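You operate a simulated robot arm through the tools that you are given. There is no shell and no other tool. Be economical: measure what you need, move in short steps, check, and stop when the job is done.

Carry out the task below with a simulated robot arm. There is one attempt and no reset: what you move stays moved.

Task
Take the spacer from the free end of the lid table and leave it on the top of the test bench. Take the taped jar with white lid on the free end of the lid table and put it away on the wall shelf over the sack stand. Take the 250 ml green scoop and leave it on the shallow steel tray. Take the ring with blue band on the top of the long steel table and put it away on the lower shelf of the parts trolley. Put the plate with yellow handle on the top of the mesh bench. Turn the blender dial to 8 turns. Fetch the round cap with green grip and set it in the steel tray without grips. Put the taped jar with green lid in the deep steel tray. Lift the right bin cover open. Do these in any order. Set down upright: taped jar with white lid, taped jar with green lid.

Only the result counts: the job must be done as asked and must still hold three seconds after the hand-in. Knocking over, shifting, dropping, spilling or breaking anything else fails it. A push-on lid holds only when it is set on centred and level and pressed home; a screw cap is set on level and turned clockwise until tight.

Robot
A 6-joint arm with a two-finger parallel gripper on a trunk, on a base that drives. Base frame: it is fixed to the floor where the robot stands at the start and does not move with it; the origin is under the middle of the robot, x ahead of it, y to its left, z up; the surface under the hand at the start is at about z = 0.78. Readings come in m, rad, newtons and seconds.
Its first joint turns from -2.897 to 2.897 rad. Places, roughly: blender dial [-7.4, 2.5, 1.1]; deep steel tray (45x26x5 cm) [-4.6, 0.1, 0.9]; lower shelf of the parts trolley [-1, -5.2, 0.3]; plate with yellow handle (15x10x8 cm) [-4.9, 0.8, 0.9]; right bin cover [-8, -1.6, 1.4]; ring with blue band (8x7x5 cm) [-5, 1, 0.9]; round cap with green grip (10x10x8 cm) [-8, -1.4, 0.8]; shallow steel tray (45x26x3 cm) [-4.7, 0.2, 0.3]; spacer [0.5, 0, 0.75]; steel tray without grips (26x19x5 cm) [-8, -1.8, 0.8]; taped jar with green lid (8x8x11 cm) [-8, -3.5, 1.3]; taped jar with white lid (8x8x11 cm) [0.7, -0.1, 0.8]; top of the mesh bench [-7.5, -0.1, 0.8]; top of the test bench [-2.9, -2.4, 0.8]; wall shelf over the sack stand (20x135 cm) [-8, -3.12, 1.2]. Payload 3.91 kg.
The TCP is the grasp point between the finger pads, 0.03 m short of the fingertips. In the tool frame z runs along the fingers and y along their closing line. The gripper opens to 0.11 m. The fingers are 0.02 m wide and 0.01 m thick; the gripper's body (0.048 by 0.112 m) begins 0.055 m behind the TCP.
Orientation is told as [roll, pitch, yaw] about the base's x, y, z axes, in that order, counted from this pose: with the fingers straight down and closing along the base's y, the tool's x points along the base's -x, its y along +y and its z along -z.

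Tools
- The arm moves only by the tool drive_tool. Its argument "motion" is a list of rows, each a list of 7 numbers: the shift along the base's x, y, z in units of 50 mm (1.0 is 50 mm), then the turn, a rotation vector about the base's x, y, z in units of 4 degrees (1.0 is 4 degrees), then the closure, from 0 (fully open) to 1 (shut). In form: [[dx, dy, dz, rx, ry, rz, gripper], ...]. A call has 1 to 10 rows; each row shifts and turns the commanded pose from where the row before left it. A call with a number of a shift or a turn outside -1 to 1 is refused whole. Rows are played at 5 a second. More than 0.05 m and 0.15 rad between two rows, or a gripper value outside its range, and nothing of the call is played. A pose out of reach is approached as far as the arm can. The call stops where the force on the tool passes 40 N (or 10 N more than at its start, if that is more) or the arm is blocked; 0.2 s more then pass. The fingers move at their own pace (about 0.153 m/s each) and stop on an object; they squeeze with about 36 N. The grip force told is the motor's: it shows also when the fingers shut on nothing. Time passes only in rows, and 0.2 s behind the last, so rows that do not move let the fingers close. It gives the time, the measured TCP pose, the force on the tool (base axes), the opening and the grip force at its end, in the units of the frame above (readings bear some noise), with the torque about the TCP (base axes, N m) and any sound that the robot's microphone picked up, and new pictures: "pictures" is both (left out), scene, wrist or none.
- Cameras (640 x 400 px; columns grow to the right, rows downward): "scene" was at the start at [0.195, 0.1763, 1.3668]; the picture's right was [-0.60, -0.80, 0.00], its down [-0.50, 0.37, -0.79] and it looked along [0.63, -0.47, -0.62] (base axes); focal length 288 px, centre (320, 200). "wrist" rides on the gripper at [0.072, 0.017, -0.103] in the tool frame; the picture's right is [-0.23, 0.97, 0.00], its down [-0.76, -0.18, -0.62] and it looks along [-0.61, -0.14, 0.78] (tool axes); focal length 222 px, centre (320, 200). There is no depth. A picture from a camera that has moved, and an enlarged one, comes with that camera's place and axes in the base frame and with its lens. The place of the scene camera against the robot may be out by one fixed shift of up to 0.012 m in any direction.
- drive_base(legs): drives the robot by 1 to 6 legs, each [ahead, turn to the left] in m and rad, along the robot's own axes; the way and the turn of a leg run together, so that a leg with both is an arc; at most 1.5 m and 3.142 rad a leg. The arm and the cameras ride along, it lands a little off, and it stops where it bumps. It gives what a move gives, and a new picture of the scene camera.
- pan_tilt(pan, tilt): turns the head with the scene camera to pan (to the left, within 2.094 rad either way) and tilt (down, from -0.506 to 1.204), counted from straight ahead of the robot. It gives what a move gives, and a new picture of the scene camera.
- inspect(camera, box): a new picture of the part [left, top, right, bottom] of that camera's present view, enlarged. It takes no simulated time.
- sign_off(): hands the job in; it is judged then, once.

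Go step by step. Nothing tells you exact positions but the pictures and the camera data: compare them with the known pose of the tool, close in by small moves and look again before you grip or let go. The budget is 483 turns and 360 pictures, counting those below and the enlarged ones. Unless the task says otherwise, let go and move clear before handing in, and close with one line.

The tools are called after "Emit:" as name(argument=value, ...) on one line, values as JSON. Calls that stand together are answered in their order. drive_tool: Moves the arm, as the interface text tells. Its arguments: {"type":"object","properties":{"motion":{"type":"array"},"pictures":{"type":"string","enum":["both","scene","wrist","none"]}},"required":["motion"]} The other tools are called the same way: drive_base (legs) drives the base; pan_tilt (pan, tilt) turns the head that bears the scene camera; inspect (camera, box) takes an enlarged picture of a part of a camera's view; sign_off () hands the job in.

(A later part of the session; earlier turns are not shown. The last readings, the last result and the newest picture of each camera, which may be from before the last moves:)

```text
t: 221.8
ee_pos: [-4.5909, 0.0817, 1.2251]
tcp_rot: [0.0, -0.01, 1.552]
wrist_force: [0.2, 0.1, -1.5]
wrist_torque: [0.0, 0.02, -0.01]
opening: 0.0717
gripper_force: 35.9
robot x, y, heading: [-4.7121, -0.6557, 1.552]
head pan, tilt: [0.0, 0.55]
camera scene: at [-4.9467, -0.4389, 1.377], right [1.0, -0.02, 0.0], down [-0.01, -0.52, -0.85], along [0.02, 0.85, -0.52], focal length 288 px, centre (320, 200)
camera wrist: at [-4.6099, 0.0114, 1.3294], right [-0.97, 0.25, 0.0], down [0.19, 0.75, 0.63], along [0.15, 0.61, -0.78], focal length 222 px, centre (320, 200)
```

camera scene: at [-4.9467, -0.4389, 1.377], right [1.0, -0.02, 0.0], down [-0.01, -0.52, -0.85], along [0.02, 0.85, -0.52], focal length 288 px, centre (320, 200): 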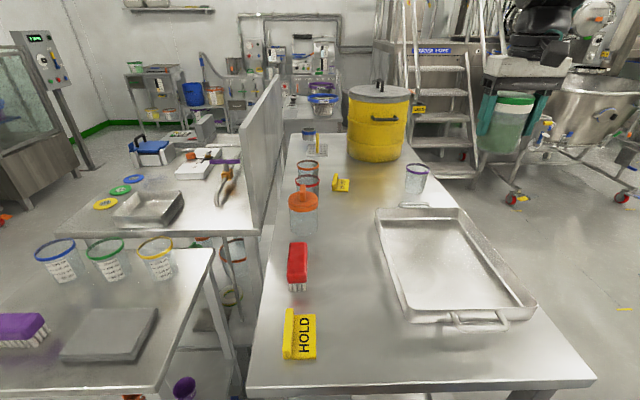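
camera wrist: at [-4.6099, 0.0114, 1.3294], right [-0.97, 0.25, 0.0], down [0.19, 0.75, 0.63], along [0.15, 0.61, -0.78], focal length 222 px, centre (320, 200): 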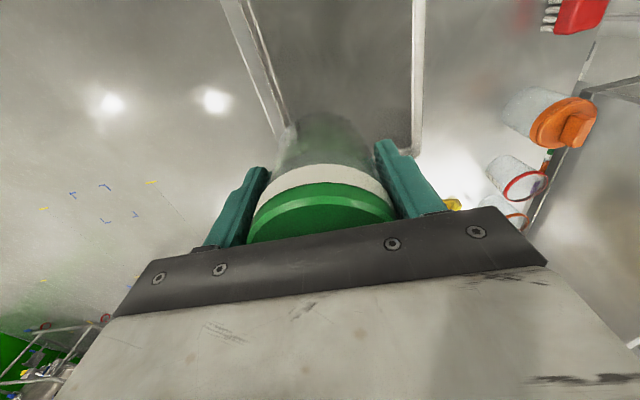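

The tray spans about x from -4.75 to -4.49. I'll centre over it and lower.

Emit:
drive_tool(motion=[[-0.6, 0.4, 0, 0, 0, 0, 1], [0, 0, -1, 0, 0, 0, 1], [0, 0, -1, 0, 0, 0, 1], [0, 0, -1, 0, 0, 0, 1], [0, 0, -1, 0, 0, 0, 1], [0, 0, -0.5, 0, 0, 0, 1], [0, 0, 0, 0, 0, 0, 1]])

```text
t: 223.4
ee_pos: [-4.6222, 0.103, 1.001]
tcp_rot: [0.001, -0.009, 1.553]
wrist_force: [0.1, 0.5, -1.2]
wrist_torque: [-0.03, 0.01, -0.01]
opening: 0.0714
gripper_force: 36.0
robot x, y, heading: [-4.7151, -0.655, 1.544]
head pan, tilt: [0.0, 0.55]
camera scene: at [-4.9467, -0.4388, 1.377], right [1.0, -0.02, 0.0], down [-0.01, -0.52, -0.85], along [0.02, 0.85, -0.52], focal length 288 px, centre (320, 200)
camera wrist: at [-4.6414, 0.0313, 1.1052], right [-0.97, 0.25, 0.0], down [0.19, 0.75, 0.63], along [0.15, 0.61, -0.78], focal length 222 px, centre (320, 200)
```

scene: 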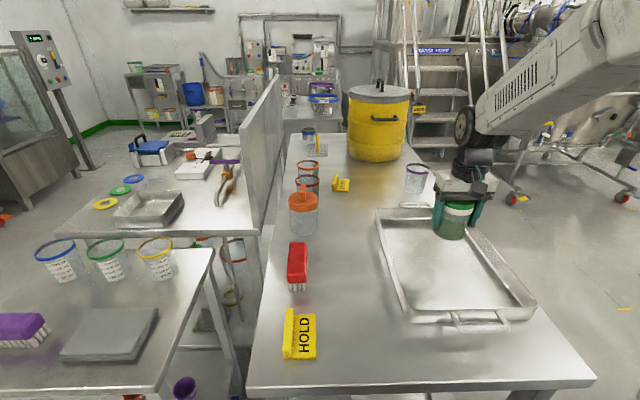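
wrist: 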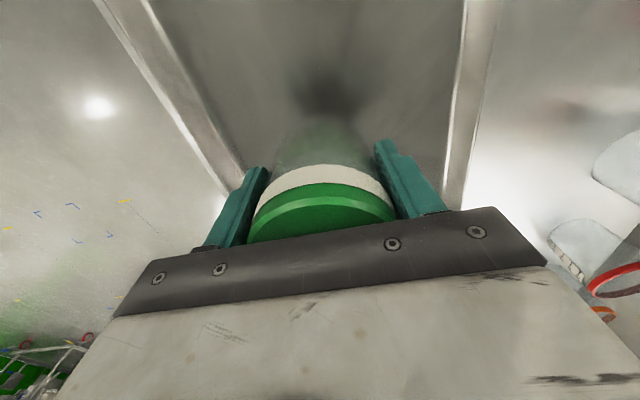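

It's well centred between the tray walls. I'll lower slowly to contact.

Emit:
drive_tool(motion=[[0, 0, -0.5, 0, 0, 0, 1], [0, 0, -0.3, 0, 0, 0, 1], [0, 0, -0.15, 0, 0, 0, 1], [0, 0, -0.1, 0, 0, 0, 1], [0, 0, -0.1, 0, 0, 0, 1], [0, 0, -0.1, 0, 0, 0, 1], [0, 0, -0.1, 0, 0, 0, 1], [0, 0, -0.1, 0, 0, 0, 1], [0, 0, -0.1, 0, 0, 0, 1]], pictures="wrist")

```text
t: 225.4
ee_pos: [-4.6232, 0.1016, 0.9235]
tcp_rot: [-0.001, -0.011, 1.552]
wrist_force: [-0.6, -4.3, 13.0]
wrist_torque: [-0.02, -0.01, -0.01]
opening: 0.0711
gripper_force: 35.7
robot x, y, heading: [-4.7147, -0.6605, 1.551]
head pan, tilt: [0.0, 0.55]
camera wrist: at [-4.6411, 0.03, 1.0275], right [-0.97, 0.25, 0.0], down [0.19, 0.75, 0.63], along [0.15, 0.61, -0.78], focal length 222 px, centre (320, 200)
```

wrist: 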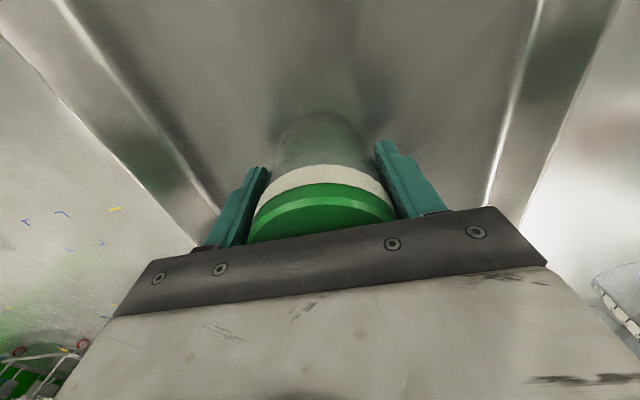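

Contact is made at 13 N. I'll release and rise.

Emit:
drive_tool(motion=[[0, 0, 0, 0, 0, 0, 0.1], [0, 0, 0, 0, 0, 0, 0.1], [0, 0, 0.3, 0, 0, 0, 0.1], [0, 0, 0.8, 0, 0, 0, 0.1], [0, 0, 1, 0, 0, 0, 0.1], [0, 0, 1, 0, 0, 0, 0.1], [0, 0, 1, 0, 0, 0, 0.1]])

```text
t: 227.0
ee_pos: [-4.6219, 0.1018, 1.1275]
tcp_rot: [-0.001, -0.01, 1.552]
wrist_force: [-0.1, 0.4, -0.5]
wrist_torque: [-0.05, 0.02, -0.01]
opening: 0.099
gripper_force: 0.1
robot x, y, heading: [-4.7135, -0.6515, 1.546]
head pan, tilt: [0.0, 0.55]
camera scene: at [-4.9467, -0.4385, 1.377], right [1.0, -0.02, 0.0], down [-0.01, -0.52, -0.85], along [0.02, 0.85, -0.52], focal length 288 px, centre (320, 200)
camera wrist: at [-4.6401, 0.0297, 1.2322], right [-0.97, 0.25, 0.0], down [0.19, 0.75, 0.63], along [0.15, 0.61, -0.78], focal length 222 px, centre (320, 200)
```

scene: 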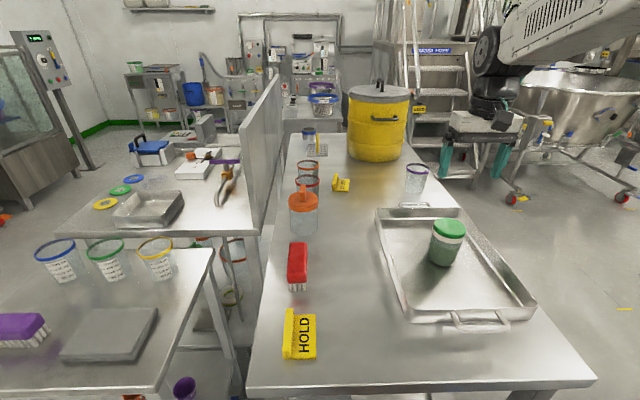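
wrist: 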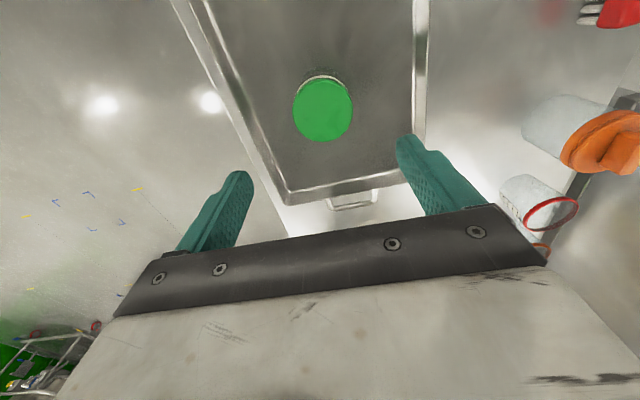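

The green-lid jar is in the deep tray. Now I'll zoom on the ring and plate at the table's far end.

Emit:
inspect(camera="scene", box=[260, 110, 380, 200])

Emit:
inspect(camera="scene", box=[90, 50, 290, 220])

```text
4.44 times, centred on (320, 155) of scene
camera zoom: at [-4.9467, -0.4385, 1.377], right [1.0, -0.02, 0.0], down [-0.01, -0.52, -0.85], along [0.02, 0.85, -0.52], focal length 1281 px, centre (320, 400)
```

zoom: 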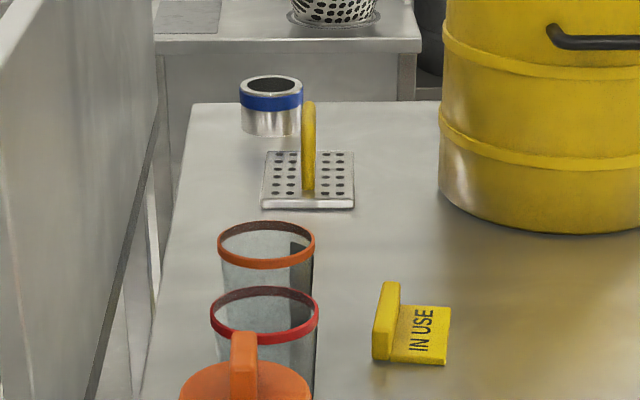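

```text
2.35 times, centred on (190, 135) of scene
camera zoom: at [-4.9467, -0.4385, 1.377], right [1.0, -0.02, 0.0], down [-0.01, -0.52, -0.85], along [0.02, 0.85, -0.52], focal length 678 px, centre (626, 353)
```

zoom: 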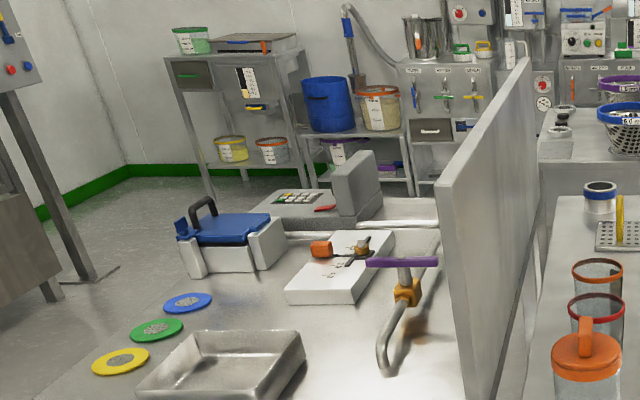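

Ring and plate both sit at the north end of the long table and are reachable from its east side. Before leaving I'll look around here for the green scoop.

Emit:
pan_tilt(pan=1.0, tilt=0.45)

Emit:
pan_tilt(pan=-0.9, tilt=0.6)

```text
t: 228.2
ee_pos: [-4.6226, 0.1006, 1.1277]
tcp_rot: [0.001, -0.008, 1.552]
wrist_force: [0.1, -0.4, -0.2]
wrist_torque: [0.0, -0.01, -0.01]
opening: 0.0992
gripper_force: 0.1
robot x, y, heading: [-4.7123, -0.6582, 1.547]
head pan, tilt: [1.0, 0.45]
camera scene: at [-5.0248, -0.4773, 1.386], right [0.56, 0.83, 0.0], down [0.36, -0.24, -0.9], along [-0.75, 0.5, -0.44], focal length 288 px, centre (320, 200)
```

scene: 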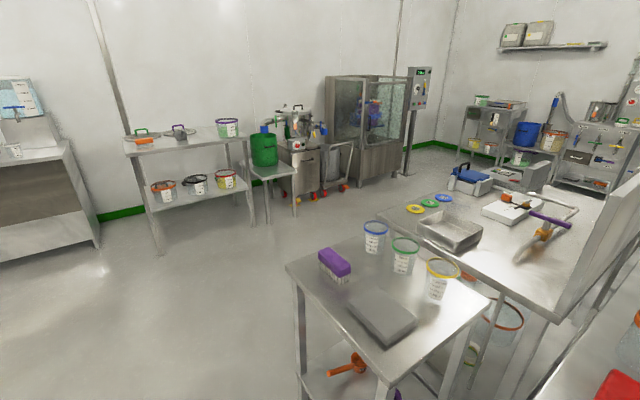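

```text
t: 230.1
ee_pos: [-4.6221, 0.1009, 1.1274]
tcp_rot: [0.0, -0.009, 1.55]
wrist_force: [0.4, -0.3, -0.1]
wrist_torque: [0.02, -0.02, 0.02]
opening: 0.0989
gripper_force: 0.0
robot x, y, heading: [-4.7095, -0.6564, 1.551]
head pan, tilt: [-0.901, 0.6]
camera scene: at [-4.8782, -0.4751, 1.3725], right [0.61, -0.8, 0.0], down [-0.45, -0.34, -0.83], along [0.66, 0.5, -0.56], focal length 288 px, centre (320, 200)
```

scene: 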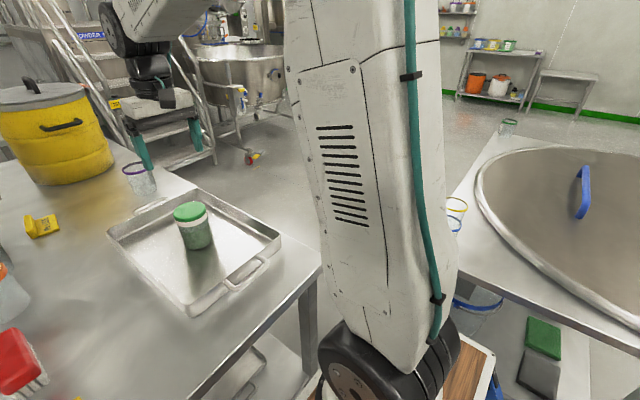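

No green scoop here yet. I'll zoom on the mesh bench and the far room for it.

Emit:
pan_tilt(pan=0.9, tilt=0.2)

Emit:
inspect(camera="scene", box=[80, 120, 340, 290])

Emit:
inspect(camera="scene", box=[400, 40, 640, 190])

```text
t: 231.9
ee_pos: [-4.6218, 0.1016, 1.1279]
tcp_rot: [-0.001, -0.008, 1.552]
wrist_force: [-0.1, -0.1, 1.4]
wrist_torque: [0.02, 0.02, 0.0]
opening: 0.0991
gripper_force: 0.0
robot x, y, heading: [-4.7131, -0.6571, 1.55]
head pan, tilt: [0.901, 0.201]
camera scene: at [-5.0204, -0.4691, 1.4093], right [0.64, 0.77, 0.0], down [0.15, -0.13, -0.98], along [-0.75, 0.62, -0.2], focal length 288 px, centre (320, 200)
```

scene: 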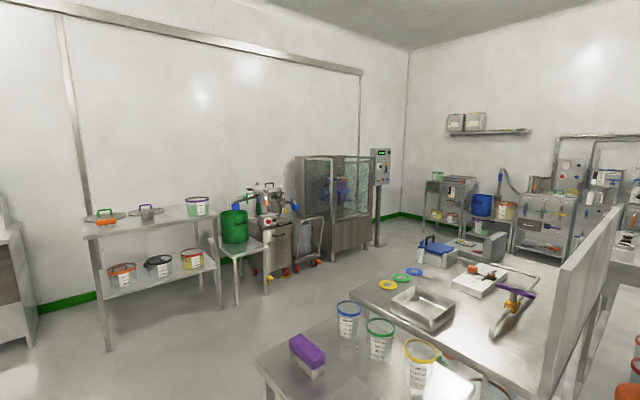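

```text
2.35 times, centred on (210, 205) of scene
camera zoom: at [-5.0204, -0.4691, 1.4093], right [0.64, 0.77, 0.0], down [0.15, -0.13, -0.98], along [-0.75, 0.62, -0.2], focal length 678 px, centre (579, 188)
```

zoom: 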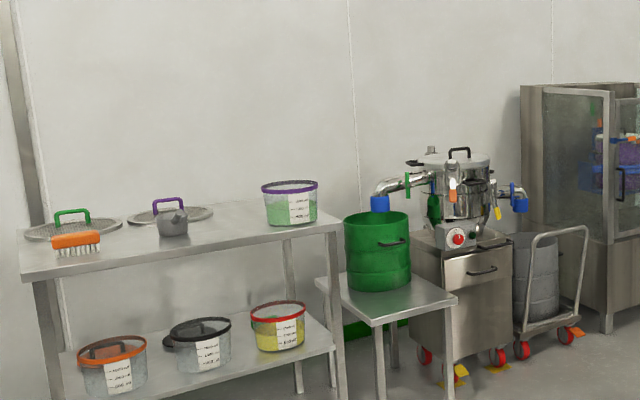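

```text
2.67 times, centred on (520, 115) of scene
camera zoom: at [-5.0204, -0.4691, 1.4093], right [0.64, 0.77, 0.0], down [0.15, -0.13, -0.98], along [-0.75, 0.62, -0.2], focal length 769 px, centre (-213, 427)
```

zoom: 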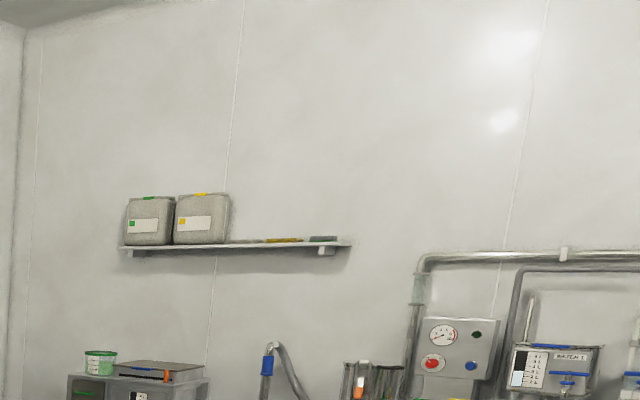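

The mesh bench has free space. Now I'll tuck the arm up and drive around via the south corridor to the east side of the long table.

Emit:
drive_tool(motion=[[-0.3, -0.3, 0.8, 0, 0, 0, 0], [-0.3, -0.6, 0.6, 0, 0, 0, 0], [-0.3, -0.7, 0.6, 0, 0, 0, 0], [-0.3, -0.6, 0.5, 0, 0, 0, 0]], pictures="none")

Emit:
drive_base(legs=[[-0.83, 0], [0, -1.55], [1.3, 0], [1.3, 0]])

Emit:
pan_tilt(pan=1.1, tilt=0.3)

```text
t: 232.9
ee_pos: [-4.683, -0.0089, 1.2529]
tcp_rot: [0.0, -0.006, 1.55]
wrist_force: [0.1, 1.2, -0.8]
wrist_torque: [-0.06, -0.02, 0.0]
opening: 0.1104
gripper_force: 0.1
robot x, y, heading: [-4.7124, -0.6553, 1.549]
head pan, tilt: [0.901, 0.201]
```

```text
t: 253.4
ee_pos: [-1.4709, -1.5541, 1.2516]
tcp_rot: [0.0, -0.009, -0.031]
wrist_force: [0.1, 0.3, 0.3]
wrist_torque: [-0.05, 0.01, 0.01]
opening: 0.1101
gripper_force: 0.1
robot x, y, heading: [-2.1178, -1.5163, -0.031]
head pan, tilt: [0.901, 0.201]
camera scene: at [-1.9247, -1.2231, 1.4093], right [0.76, -0.65, 0.0], down [-0.13, -0.15, -0.98], along [0.63, 0.75, -0.2], focal length 288 px, centre (320, 200)
```

scene: 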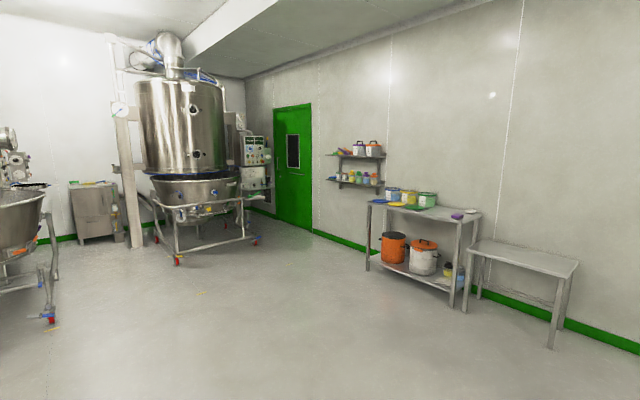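

```text
t: 254.2
ee_pos: [-1.471, -1.5536, 1.252]
tcp_rot: [-0.001, -0.009, -0.03]
wrist_force: [-0.6, -1.1, -0.2]
wrist_torque: [0.01, -0.01, 0.0]
opening: 0.1101
gripper_force: 0.0
robot x, y, heading: [-2.1142, -1.5196, -0.033]
head pan, tilt: [1.1, 0.3]
camera scene: at [-1.9398, -1.2125, 1.4], right [0.88, -0.48, 0.0], down [-0.14, -0.26, -0.96], along [0.46, 0.84, -0.3], focal length 288 px, centre (320, 200)
```

scene: 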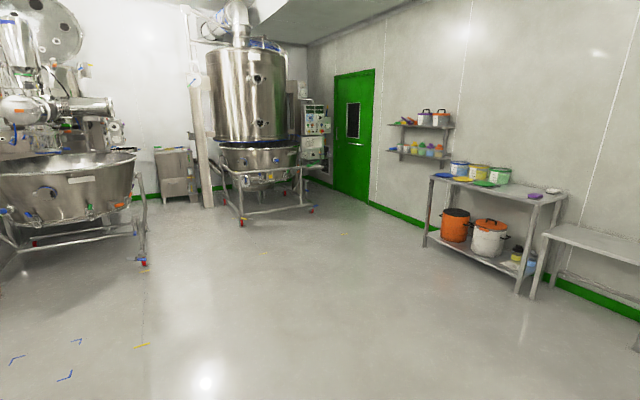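

The wall shelf by the lid table seems to hold coloured scoops, so I'll zoom in there.

Emit:
inspect(camera="scene", box=[370, 95, 480, 175])

```text
5.00 times, centred on (425, 135) of scene
camera zoom: at [-1.9398, -1.2125, 1.4], right [0.88, -0.48, 0.0], down [-0.14, -0.26, -0.96], along [0.46, 0.84, -0.3], focal length 1441 px, centre (-205, 525)
```

zoom: 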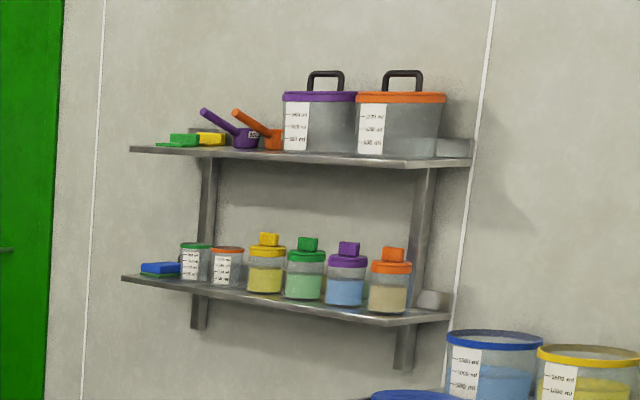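

No green scoop there. I'll continue north and then west toward the long table's east side.

Emit:
drive_base(legs=[[0, 1.6], [1.0, 0], [0.95, 0], [0, 1.57], [1.2, 0]])

Emit:
pan_tilt(pan=0, tilt=0.4)

```text
t: 277.4
ee_pos: [-3.9797, 0.4265, 1.2519]
tcp_rot: [0.0, -0.008, -3.108]
wrist_force: [0.6, 0.2, 0.8]
wrist_torque: [0.0, 0.02, 0.0]
opening: 0.1098
gripper_force: 0.0
robot x, y, heading: [-3.3331, 0.4355, -3.108]
head pan, tilt: [1.1, 0.3]
camera scene: at [-3.4983, 0.101, 1.4], right [-0.9, 0.43, 0.0], down [0.13, 0.27, -0.96], along [-0.41, -0.86, -0.3], focal length 288 px, centre (320, 200)
```

scene: 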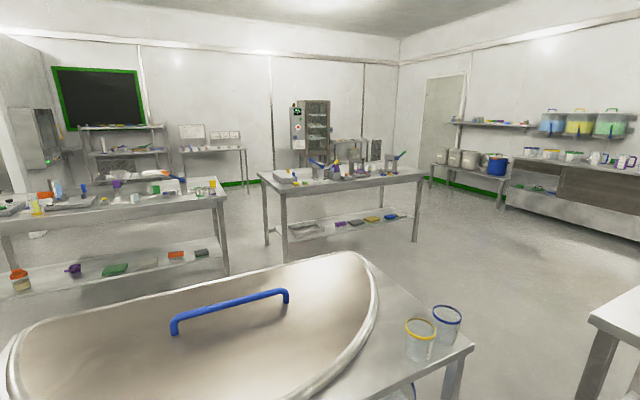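

```text
t: 278.7
ee_pos: [-3.9788, 0.4268, 1.253]
tcp_rot: [0.001, -0.009, -3.108]
wrist_force: [0.0, 0.7, -0.3]
wrist_torque: [0.02, 0.01, 0.0]
opening: 0.1104
gripper_force: 0.1
robot x, y, heading: [-3.3356, 0.4341, -3.108]
head pan, tilt: [0.0, 0.4]
camera scene: at [-3.5511, 0.1825, 1.3907], right [-0.03, 1.0, 0.0], down [0.39, 0.01, -0.92], along [-0.92, -0.03, -0.39], focal length 288 px, centre (320, 200)
```

scene: 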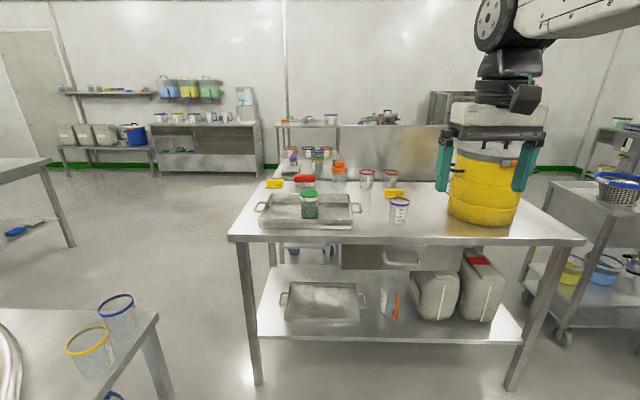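

I'd like a zoomed look at bench 2, since it seems to have scoops on it.

Emit:
pan_tilt(pan=1.0, tilt=0.25)

Emit:
inspect(camera="scene", box=[200, 130, 420, 270])

Emit:
inspect(camera="scene", box=[0, 130, 220, 270])

```text
t: 280.0
ee_pos: [-3.9804, 0.4267, 1.2535]
tcp_rot: [-0.001, -0.008, -3.108]
wrist_force: [0.8, 1.0, -0.4]
wrist_torque: [0.0, -0.02, -0.01]
opening: 0.1099
gripper_force: 0.0
robot x, y, heading: [-3.3357, 0.4314, -3.11]
head pan, tilt: [1.0, 0.25]
camera scene: at [-3.5066, 0.1054, 1.4047], right [-0.86, 0.51, 0.0], down [0.13, 0.21, -0.97], along [-0.5, -0.83, -0.25], focal length 288 px, centre (320, 200)
```

scene: 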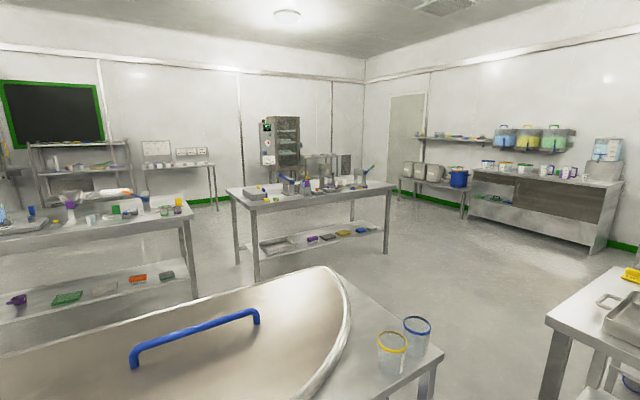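

```text
2.86 times, centred on (310, 200) of scene
camera zoom: at [-3.5066, 0.1054, 1.4047], right [-0.86, 0.51, 0.0], down [0.13, 0.21, -0.97], along [-0.5, -0.83, -0.25], focal length 824 px, centre (349, 200)
```

zoom: 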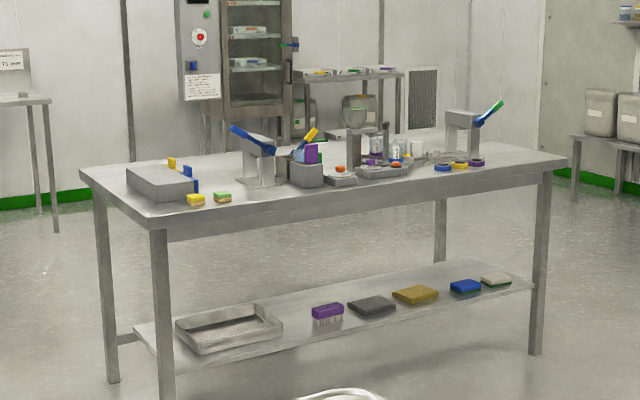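

```text
2.86 times, centred on (110, 200) of scene
camera zoom: at [-3.5066, 0.1054, 1.4047], right [-0.86, 0.51, 0.0], down [0.13, 0.21, -0.97], along [-0.5, -0.83, -0.25], focal length 824 px, centre (920, 200)
```

zoom: 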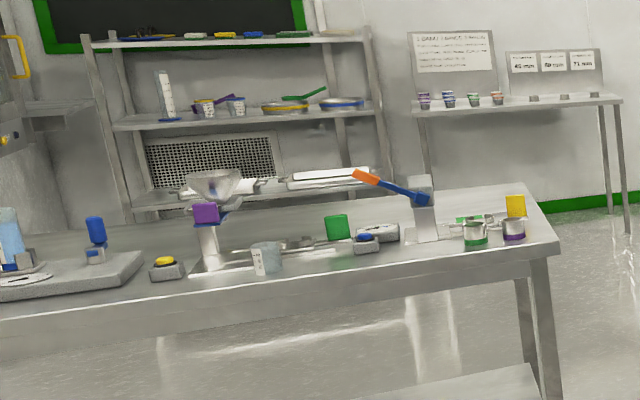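

A green scoop handle shows on the shelf unit at the back, near (-3, -5.3). Before squeezing in near tables I'll check my base footprint by looking straight down.

Emit:
pan_tilt(pan=0.0, tilt=1.2)

Emit:
pan_tilt(pan=-0.8, tilt=1.2)

```text
t: 281.2
ee_pos: [-3.9796, 0.4273, 1.2529]
tcp_rot: [0.0, -0.008, -3.109]
wrist_force: [0.0, 0.7, 0.4]
wrist_torque: [-0.01, -0.04, -0.01]
opening: 0.1101
gripper_force: 0.0
robot x, y, heading: [-3.3318, 0.4355, -3.11]
head pan, tilt: [0.0, 1.201]
camera scene: at [-3.5145, 0.1837, 1.3279], right [-0.03, 1.0, 0.0], down [0.93, 0.03, -0.36], along [-0.36, -0.01, -0.93], focal length 288 px, centre (320, 200)
```

scene: 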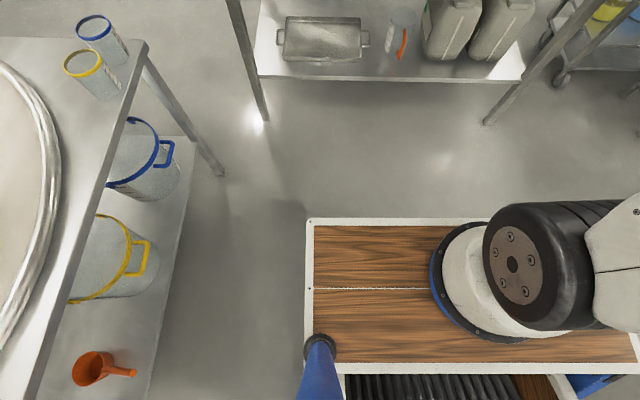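

```text
t: 282.4
ee_pos: [-3.9807, 0.4264, 1.2525]
tcp_rot: [0.001, -0.009, -3.11]
wrist_force: [0.0, -0.1, 0.5]
wrist_torque: [-0.01, -0.02, 0.03]
opening: 0.1101
gripper_force: 0.1
robot x, y, heading: [-3.3302, 0.4309, -3.112]
head pan, tilt: [-0.799, 1.201]
camera scene: at [-3.4988, 0.2243, 1.3279], right [0.69, 0.72, 0.0], down [0.67, -0.65, -0.36], along [-0.26, 0.25, -0.93], focal length 288 px, centre (320, 200)
```

scene: 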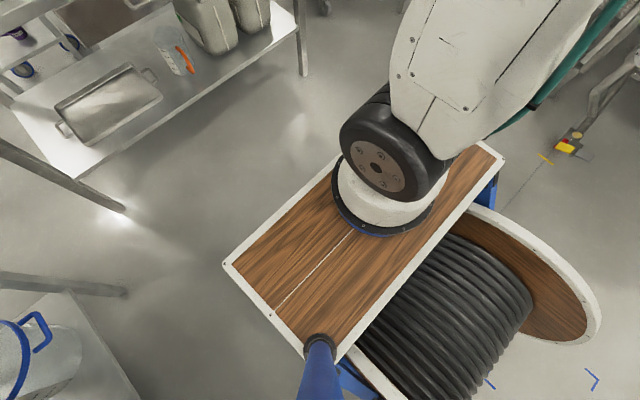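

The deck extends about 0.37 m ahead and 0.33 m to the sides, so turning needs about 0.5 m. I'll raise the arm and go to (-3.9, 1.2), facing the table.

Emit:
drive_tool(motion=[[0, 0, 1, 0, 0, 0, 0], [0, 0, 1, 0, 0, 0, 0], [0, 0, 1, 0, 0, 0, 0], [0, 0, 1, 0, 0, 0, 0]], pictures="none")

Emit:
drive_base(legs=[[0, -0.966], [0.958, 0], [0, 0.933]])

Emit:
pan_tilt(pan=0.0, tilt=0.5)

```text
t: 283.4
ee_pos: [-3.9807, 0.4265, 1.454]
tcp_rot: [0.0, -0.008, -3.11]
wrist_force: [0.3, -0.1, -0.5]
wrist_torque: [0.02, 0.02, 0.01]
opening: 0.1102
gripper_force: 0.1
robot x, y, heading: [-3.3344, 0.4281, -3.112]
head pan, tilt: [-0.799, 1.201]
```

```text
t: 293.4
ee_pos: [-4.5572, 1.205, 1.4535]
tcp_rot: [0.001, -0.01, -3.108]
wrist_force: [-0.1, -0.7, 0.1]
wrist_torque: [0.0, -0.01, 0.01]
opening: 0.1099
gripper_force: 0.0
robot x, y, heading: [-3.9048, 1.2089, -3.108]
head pan, tilt: [-0.799, 1.201]
camera scene: at [-4.0753, 1.0032, 1.3279], right [0.69, 0.72, 0.0], down [0.67, -0.65, -0.36], along [-0.26, 0.25, -0.93], focal length 288 px, centre (320, 200)
```

scene: 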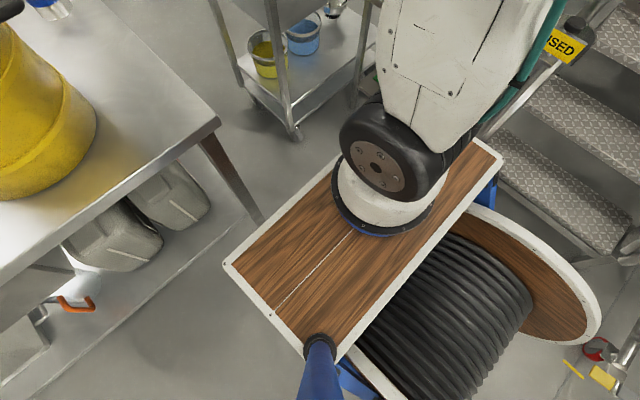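

```text
t: 294.5
ee_pos: [-4.5576, 1.2047, 1.4537]
tcp_rot: [-0.001, -0.009, -3.108]
wrist_force: [0.3, -0.1, -0.2]
wrist_torque: [0.0, -0.01, 0.02]
opening: 0.1102
gripper_force: 0.0
robot x, y, heading: [-3.9073, 1.2124, -3.107]
head pan, tilt: [0.0, 0.499]
camera scene: at [-4.126, 0.9615, 1.3815], right [-0.03, 1.0, 0.0], down [0.48, 0.02, -0.88], along [-0.88, -0.03, -0.48], focal length 288 px, centre (320, 200)
```

scene: 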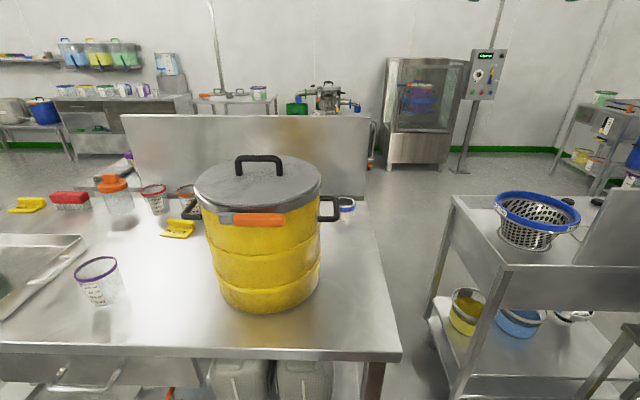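

The ring is visible behind the bucket at about (-5.0, 1.02). I'll drive in 0.17 m and reach over, staying high.

Emit:
drive_base(legs=[[0.17, 0]])

Emit:
drive_tool(motion=[[-0.9, -0.3, -0.2, 0, 0, 0, 0], [-0.9, -0.4, -0.2, 0, 0, 0, 0], [-0.9, -0.5, 0, 0, 0, 0, 0], [-0.8, -0.5, 0, 0, 0, 0, 0], [-0.6, -0.7, 0, 0, 0, 0, 0], [-0.6, -0.7, 0, 0, 0, 0, 0], [0, 0, 0, 0, 0, 0, 0]])

```text
t: 295.9
ee_pos: [-4.7278, 1.1963, 1.4528]
tcp_rot: [0.0, -0.009, -3.103]
wrist_force: [0.6, -0.4, 0.6]
wrist_torque: [-0.01, -0.02, -0.02]
opening: 0.1098
gripper_force: 0.0
robot x, y, heading: [-4.0774, 1.2084, -3.102]
head pan, tilt: [0.0, 0.499]
camera scene: at [-4.2955, 0.9547, 1.3816], right [-0.04, 1.0, 0.0], down [0.48, 0.02, -0.88], along [-0.88, -0.03, -0.48], focal length 288 px, centre (320, 200)
```

scene: 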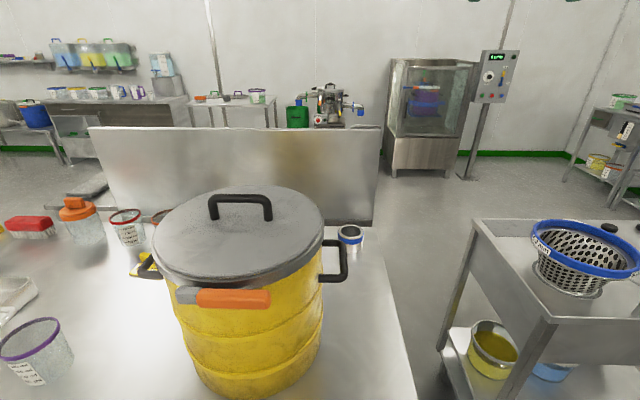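

```text
refused: row 2 steps farther than a row can; nothing moved
```

Redo with shorter rows.

Emit:
drive_tool(motion=[[-0.78, -0.5, 0, 0, 0, 0, 0], [-0.78, -0.5, 0, 0, 0, 0, 0], [-0.78, -0.5, 0, 0, 0, 0, 0], [-0.78, -0.5, 0, 0, 0, 0, 0], [-0.78, -0.5, 0, 0, 0, 0, 0], [-0.78, -0.5, 0, 0, 0, 0, 0], [-0.7, -0.5, 0, 0, 0, 0, 0], [0, 0, 0, 0, 0, 0, 0]])

```text
t: 297.7
ee_pos: [-4.9352, 1.0411, 1.3708]
tcp_rot: [0.001, -0.013, -3.104]
wrist_force: [0.1, 0.8, -0.4]
wrist_torque: [-0.01, 0.01, -0.02]
opening: 0.1099
gripper_force: 0.0
out of reach, approached as far as the arm can: row 3, 4, 5, 6, 7
robot x, y, heading: [-4.0797, 1.2067, -3.102]
head pan, tilt: [0.0, 0.499]
camera scene: at [-4.2954, 0.9546, 1.3816], right [-0.04, 1.0, 0.0], down [0.48, 0.02, -0.88], along [-0.88, -0.03, -0.48], focal length 288 px, centre (320, 200)
camera wrist: at [-4.8613, 1.0287, 1.4749], right [-0.19, -0.98, 0.0], down [-0.76, 0.15, 0.63], along [-0.62, 0.12, -0.78], focal length 222 px, centre (320, 200)
```

scene: 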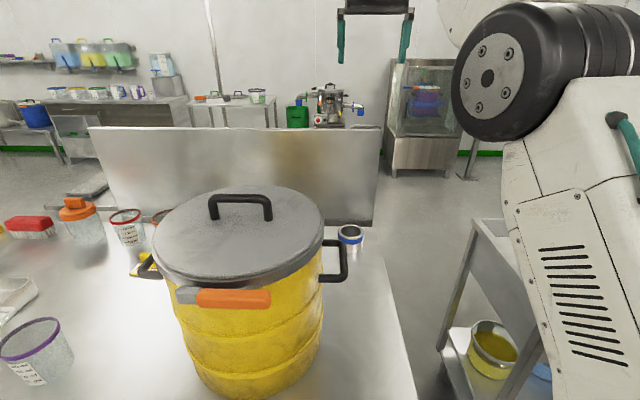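
wrist: 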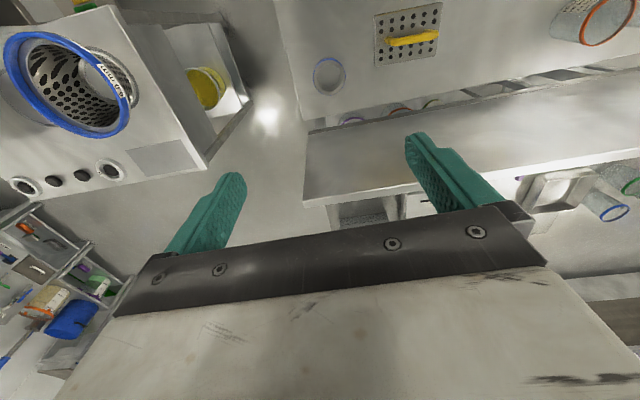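

From above, the ring is at about (-4.965, 1.028). I'll descend, which also eases the reach.

Emit:
drive_tool(motion=[[0, 0, -0.9, 0, 0, 0, 0], [0, 0, -0.9, 0, 0, 0, 0], [0, 0, -0.9, 0, 0, 0, 0], [0, 0, -0.9, 0, 0, 0, 0], [0, 0, -0.9, 0, 0, 0, 0], [0, 0, 0, 0, 0, 0, 0]])

```text
t: 299.1
ee_pos: [-4.9346, 1.0402, 1.1449]
tcp_rot: [0.001, -0.011, -3.102]
wrist_force: [0.3, 0.5, 0.8]
wrist_torque: [-0.01, 0.0, 0.05]
opening: 0.1098
gripper_force: 0.0
robot x, y, heading: [-4.0809, 1.2048, -3.111]
head pan, tilt: [0.0, 0.499]
camera scene: at [-4.2954, 0.9546, 1.3816], right [-0.04, 1.0, 0.0], down [0.48, 0.02, -0.88], along [-0.88, -0.03, -0.48], focal length 288 px, centre (320, 200)
camera wrist: at [-4.8604, 1.0288, 1.2498], right [-0.19, -0.98, 0.0], down [-0.76, 0.15, 0.63], along [-0.62, 0.12, -0.78], focal length 222 px, centre (320, 200)
```

scene: 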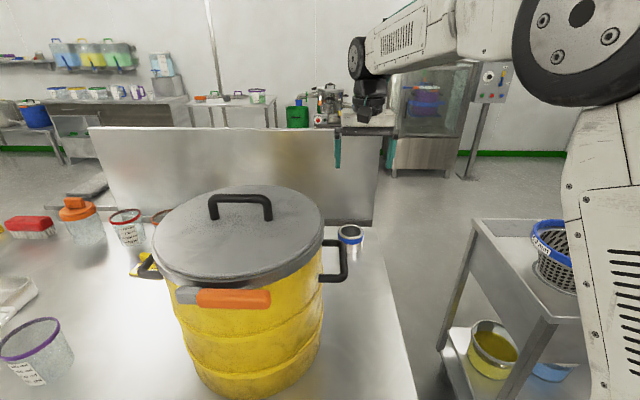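
wrist: 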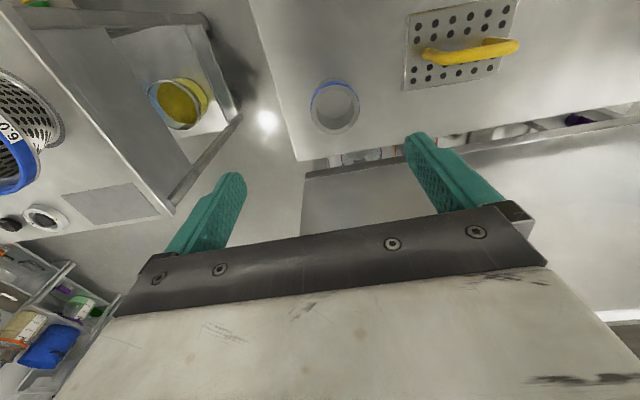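

The ring refines to (-4.961, 1.026). I'll shift and descend to just above it.

Emit:
drive_tool(motion=[[-0.53, -0.28, -0.5, 0, 0, 0, 0], [0, 0, -0.9, 0, 0, 0, 0], [0, 0, -0.9, 0, 0, 0, 0], [0, 0, -0.4, 0, 0, 0, 0], [0, 0, 0, 0, 0, 0, 0]])

```text
t: 300.3
ee_pos: [-4.9622, 1.0265, 1.0117]
tcp_rot: [0.001, -0.009, -3.103]
wrist_force: [-0.2, 0.4, 0.7]
wrist_torque: [-0.03, 0.02, 0.03]
opening: 0.1101
gripper_force: 0.0
robot x, y, heading: [-4.0763, 1.2051, -3.104]
head pan, tilt: [0.0, 0.499]
camera scene: at [-4.2954, 0.9546, 1.3816], right [-0.04, 1.0, 0.0], down [0.48, 0.02, -0.88], along [-0.88, -0.03, -0.48], focal length 288 px, centre (320, 200)
camera wrist: at [-4.8884, 1.0139, 1.1147], right [-0.19, -0.98, 0.0], down [-0.76, 0.15, 0.63], along [-0.62, 0.12, -0.78], focal length 222 px, centre (320, 200)
```

scene: 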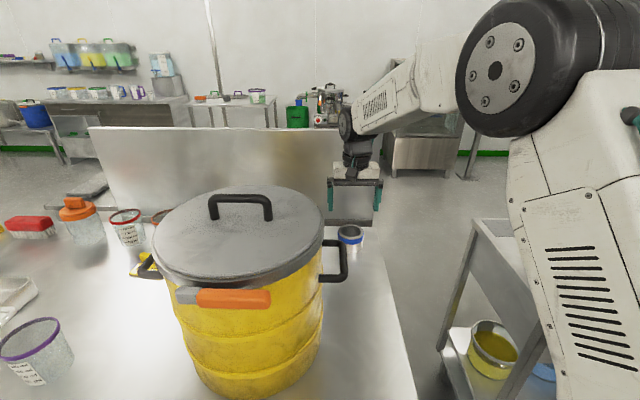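
wrist: 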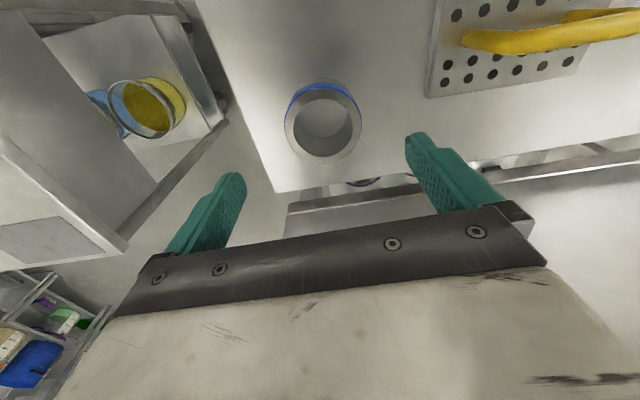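

Centred. I'll descend around the ring and close.

Emit:
drive_tool(motion=[[0, 0, -0.8, 0, 0, 0, 0], [0, 0, -0.8, 0, 0, 0, 0], [0, 0, -0.66, 0, 0, 0, 0], [0, 0, 0, 0, 0, 0, 0], [0, 0, 0, 0, 0, 0, 1], [0, 0, 0, 0, 0, 0, 1], [0, 0, 0, 0, 0, 0, 1]])

```text
t: 301.9
ee_pos: [-4.9619, 1.0274, 0.8954]
tcp_rot: [0.001, -0.007, -3.105]
wrist_force: [0.0, 0.4, 0.1]
wrist_torque: [0.0, -0.06, -0.02]
opening: 0.0663
gripper_force: 36.2
robot x, y, heading: [-4.0751, 1.2055, -3.105]
head pan, tilt: [0.0, 0.499]
camera scene: at [-4.2956, 0.9546, 1.3815], right [-0.04, 1.0, 0.0], down [0.48, 0.02, -0.88], along [-0.88, -0.03, -0.48], focal length 288 px, centre (320, 200)
camera wrist: at [-4.8885, 1.0138, 1.0002], right [-0.19, -0.98, 0.0], down [-0.76, 0.15, 0.63], along [-0.62, 0.12, -0.78], focal length 222 px, centre (320, 200)
```

scene: 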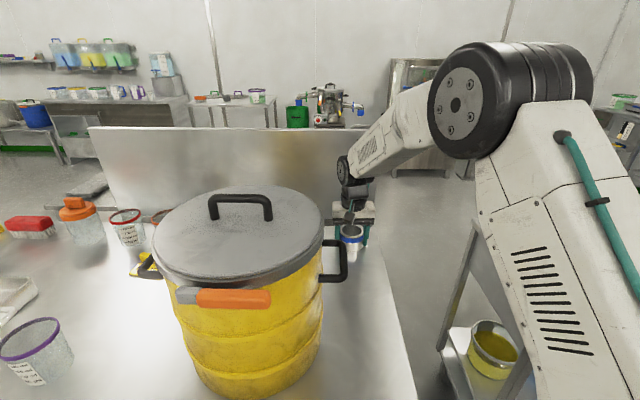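
wrist: 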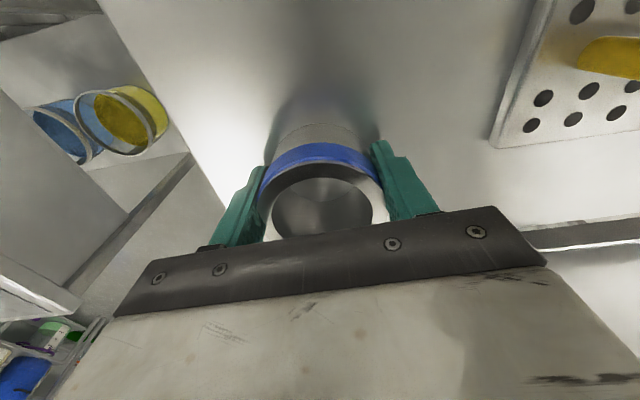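

The ring is gripped. I'll lift straight up, then retract high, clear of the bucket.

Emit:
drive_tool(motion=[[0, 0, 0.5, 0, 0, 0, 1], [0, 0, 1, 0, 0, 0, 1], [0, 0, 1, 0, 0, 0, 1], [0, 0, 1, 0, 0, 0, 1], [0, 0, 1, 0, 0, 0, 1], [0, 0, 1, 0, 0, 0, 1], [0, 0, 1, 0, 0, 0, 1], [0.6, 0.6, 0.4, 0, 0, 0, 1], [0.6, 0.6, 0.4, 0, 0, 0, 1], [0.6, 0.6, 0.4, 0, 0, 0, 1]], pictures="wrist")

```text
t: 304.1
ee_pos: [-4.873, 1.1195, 1.2818]
tcp_rot: [0.0, -0.008, -3.103]
wrist_force: [-0.5, -1.0, -2.3]
wrist_torque: [0.05, -0.06, 0.0]
opening: 0.0656
gripper_force: 36.0
robot x, y, heading: [-4.0807, 1.2087, -3.104]
head pan, tilt: [0.0, 0.499]
camera wrist: at [-4.7987, 1.1068, 1.3852], right [-0.19, -0.98, 0.0], down [-0.76, 0.15, 0.63], along [-0.62, 0.12, -0.78], focal length 222 px, centre (320, 200)
```

wrist: 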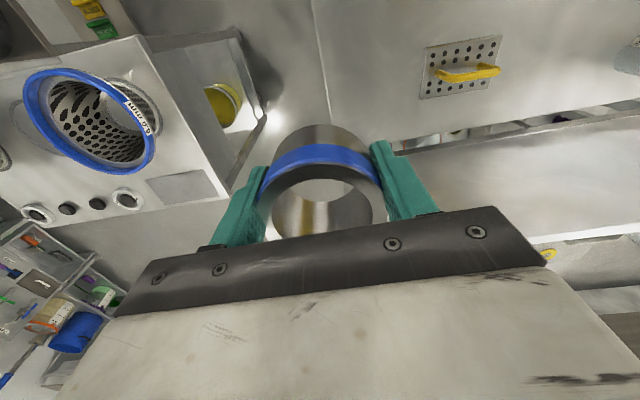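

Ring secured. I'll retract, back out, then drive toward the trolley at the south-east.

Emit:
drive_tool(motion=[[0.7, 0.3, 0.4, 0, 0, 0, 1], [0.7, 0.3, 0.4, 0, 0, 0, 1], [0.7, 0.2, 0.4, 0, 0, 0, 1], [0.7, 0.2, 0.4, 0, 0, 0, 1]], pictures="none")

Emit:
drive_base(legs=[[-0.35, 0], [0, 2.36], [1.2, 0], [1.2, 0], [1.17, 0], [0, -0.826]])

Emit:
pan_tilt(pan=0.0, tilt=0.2)

```text
t: 305.1
ee_pos: [-4.7328, 1.1688, 1.3609]
tcp_rot: [-0.001, -0.009, -3.104]
wrist_force: [-1.3, 0.2, -3.6]
wrist_torque: [0.05, -0.11, 0.01]
opening: 0.0656
gripper_force: 36.0
robot x, y, heading: [-4.0753, 1.2073, -3.104]
head pan, tilt: [0.0, 0.499]
```

```text
t: 332.0
ee_pos: [-1.1349, -1.8966, 1.3624]
tcp_rot: [0.0, -0.009, -1.577]
wrist_force: [1.5, 0.8, -2.8]
wrist_torque: [0.0, 0.01, -0.01]
opening: 0.0649
gripper_force: 36.6
robot x, y, heading: [-1.1415, -1.2418, -1.576]
head pan, tilt: [0.0, 0.499]
camera scene: at [-0.9146, -1.4726, 1.3816], right [-1.0, 0.01, 0.0], down [0.0, 0.48, -0.88], along [-0.01, -0.88, -0.48], focal length 288 px, centre (320, 200)
```

scene: 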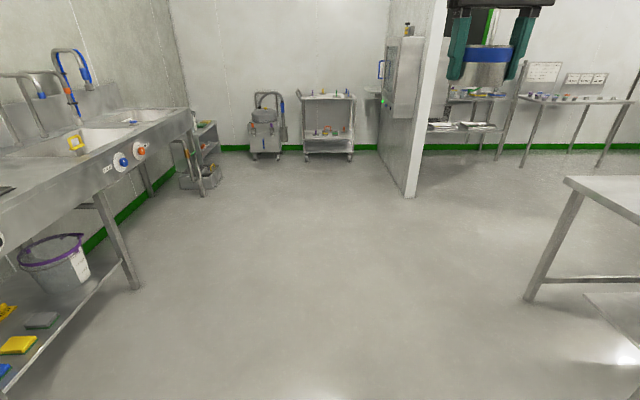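

```text
t: 332.8
ee_pos: [-1.1355, -1.8964, 1.3621]
tcp_rot: [0.0, -0.008, -1.575]
wrist_force: [0.6, -0.1, -3.2]
wrist_torque: [0.04, 0.03, -0.04]
opening: 0.0649
gripper_force: 35.8
robot x, y, heading: [-1.1449, -1.2421, -1.58]
head pan, tilt: [0.0, 0.201]
camera scene: at [-0.9146, -1.4748, 1.4092], right [-1.0, 0.01, 0.0], down [0.0, 0.2, -0.98], along [-0.01, -0.98, -0.2], focal length 288 px, centre (320, 200)
```

scene: 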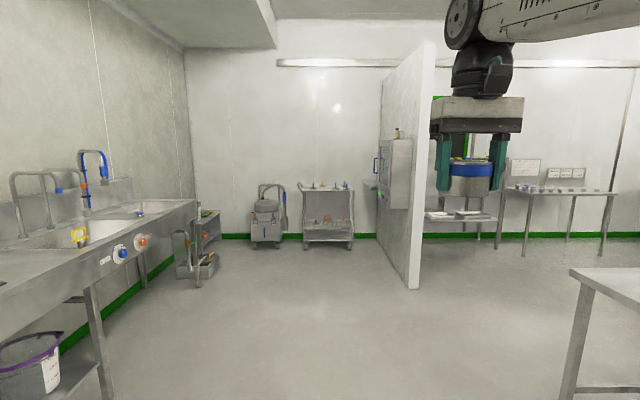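

The trolley is straight ahead at about (-1.05, -5.1). I'll drive to about 1 m from it and inspect the lower shelf.

Emit:
drive_base(legs=[[1.4, 0], [1.3, 0]])

Emit:
pan_tilt(pan=-0.15, tilt=0.6)

```text
t: 345.8
ee_pos: [-1.1387, -4.5766, 1.3617]
tcp_rot: [0.001, -0.009, -1.571]
wrist_force: [0.3, 0.2, -3.0]
wrist_torque: [0.04, -0.01, -0.02]
opening: 0.0644
gripper_force: 35.9
robot x, y, heading: [-1.1476, -3.9279, -1.572]
head pan, tilt: [0.0, 0.201]
camera scene: at [-0.9206, -4.1532, 1.4092], right [-1.0, 0.0, 0.0], down [0.0, 0.2, -0.98], along [0.0, -0.98, -0.2], focal length 288 px, centre (320, 200)
```

scene: 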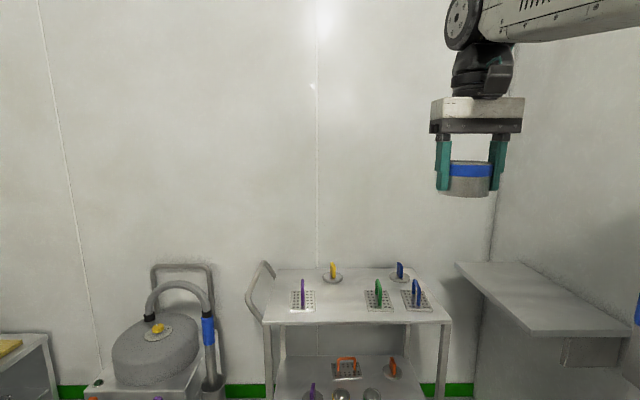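

```text
t: 346.7
ee_pos: [-1.1384, -4.5767, 1.362]
tcp_rot: [0.0, -0.009, -1.572]
wrist_force: [0.0, 0.8, -1.6]
wrist_torque: [0.04, 0.03, 0.01]
opening: 0.0642
gripper_force: 35.9
robot x, y, heading: [-1.1516, -3.9211, -1.568]
head pan, tilt: [-0.15, 0.6]
camera scene: at [-0.9338, -4.1474, 1.3725], right [-0.99, 0.15, 0.0], down [0.09, 0.56, -0.83], along [-0.12, -0.82, -0.56], focal length 288 px, centre (320, 200)
```

scene: 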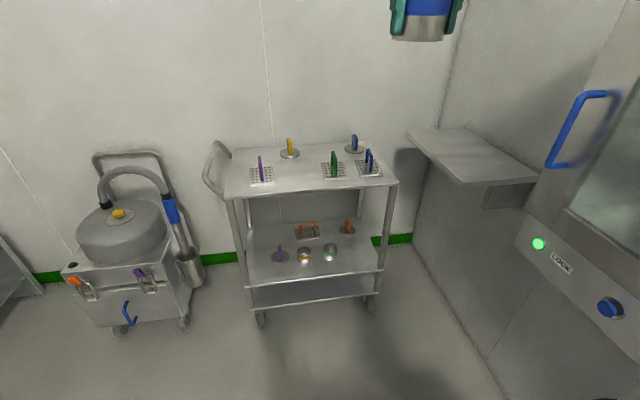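

The lower shelf's right-front area, near (-1.23, -5.09), is free. I'll pitch the tool forward about 40° so it can reach under the top shelf, lowering the arm here in the open first.

Emit:
drive_tool(motion=[[0, 0, -0.9, -1, 0, 0, 1], [0, 0, -0.9, -1, 0, 0, 1], [0, 0, -0.9, -1, 0, 0, 1], [0, 0, -0.9, -1, 0, 0, 1], [0, 0, -0.9, -1, 0, 0, 1], [0, 0, -0.9, -1, 0, 0, 1], [0, 0, -0.9, -1, 0, 0, 1], [0, 0, -0.9, -1, 0, 0, 1], [0, 0, -0.9, -1, 0, 0, 1], [0, 0, -0.9, -1, 0, 0, 1]], pictures="scene")

```text
t: 348.9
ee_pos: [-1.1494, -4.5866, 0.9426]
tcp_rot: [0.074, -0.624, -1.801]
wrist_force: [1.0, -1.5, -1.1]
wrist_torque: [0.1, -0.04, -0.01]
opening: 0.0642
gripper_force: 35.7
out of reach, approached as far as the arm can: row 9, 10
robot x, y, heading: [-1.1507, -3.9222, -1.573]
head pan, tilt: [-0.15, 0.6]
camera scene: at [-0.9339, -4.1467, 1.3726], right [-0.99, 0.15, 0.0], down [0.09, 0.56, -0.83], along [-0.12, -0.82, -0.56], focal length 288 px, centre (320, 200)
```

scene: 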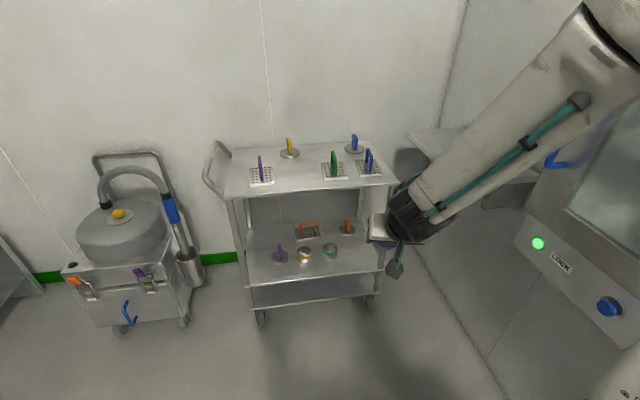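

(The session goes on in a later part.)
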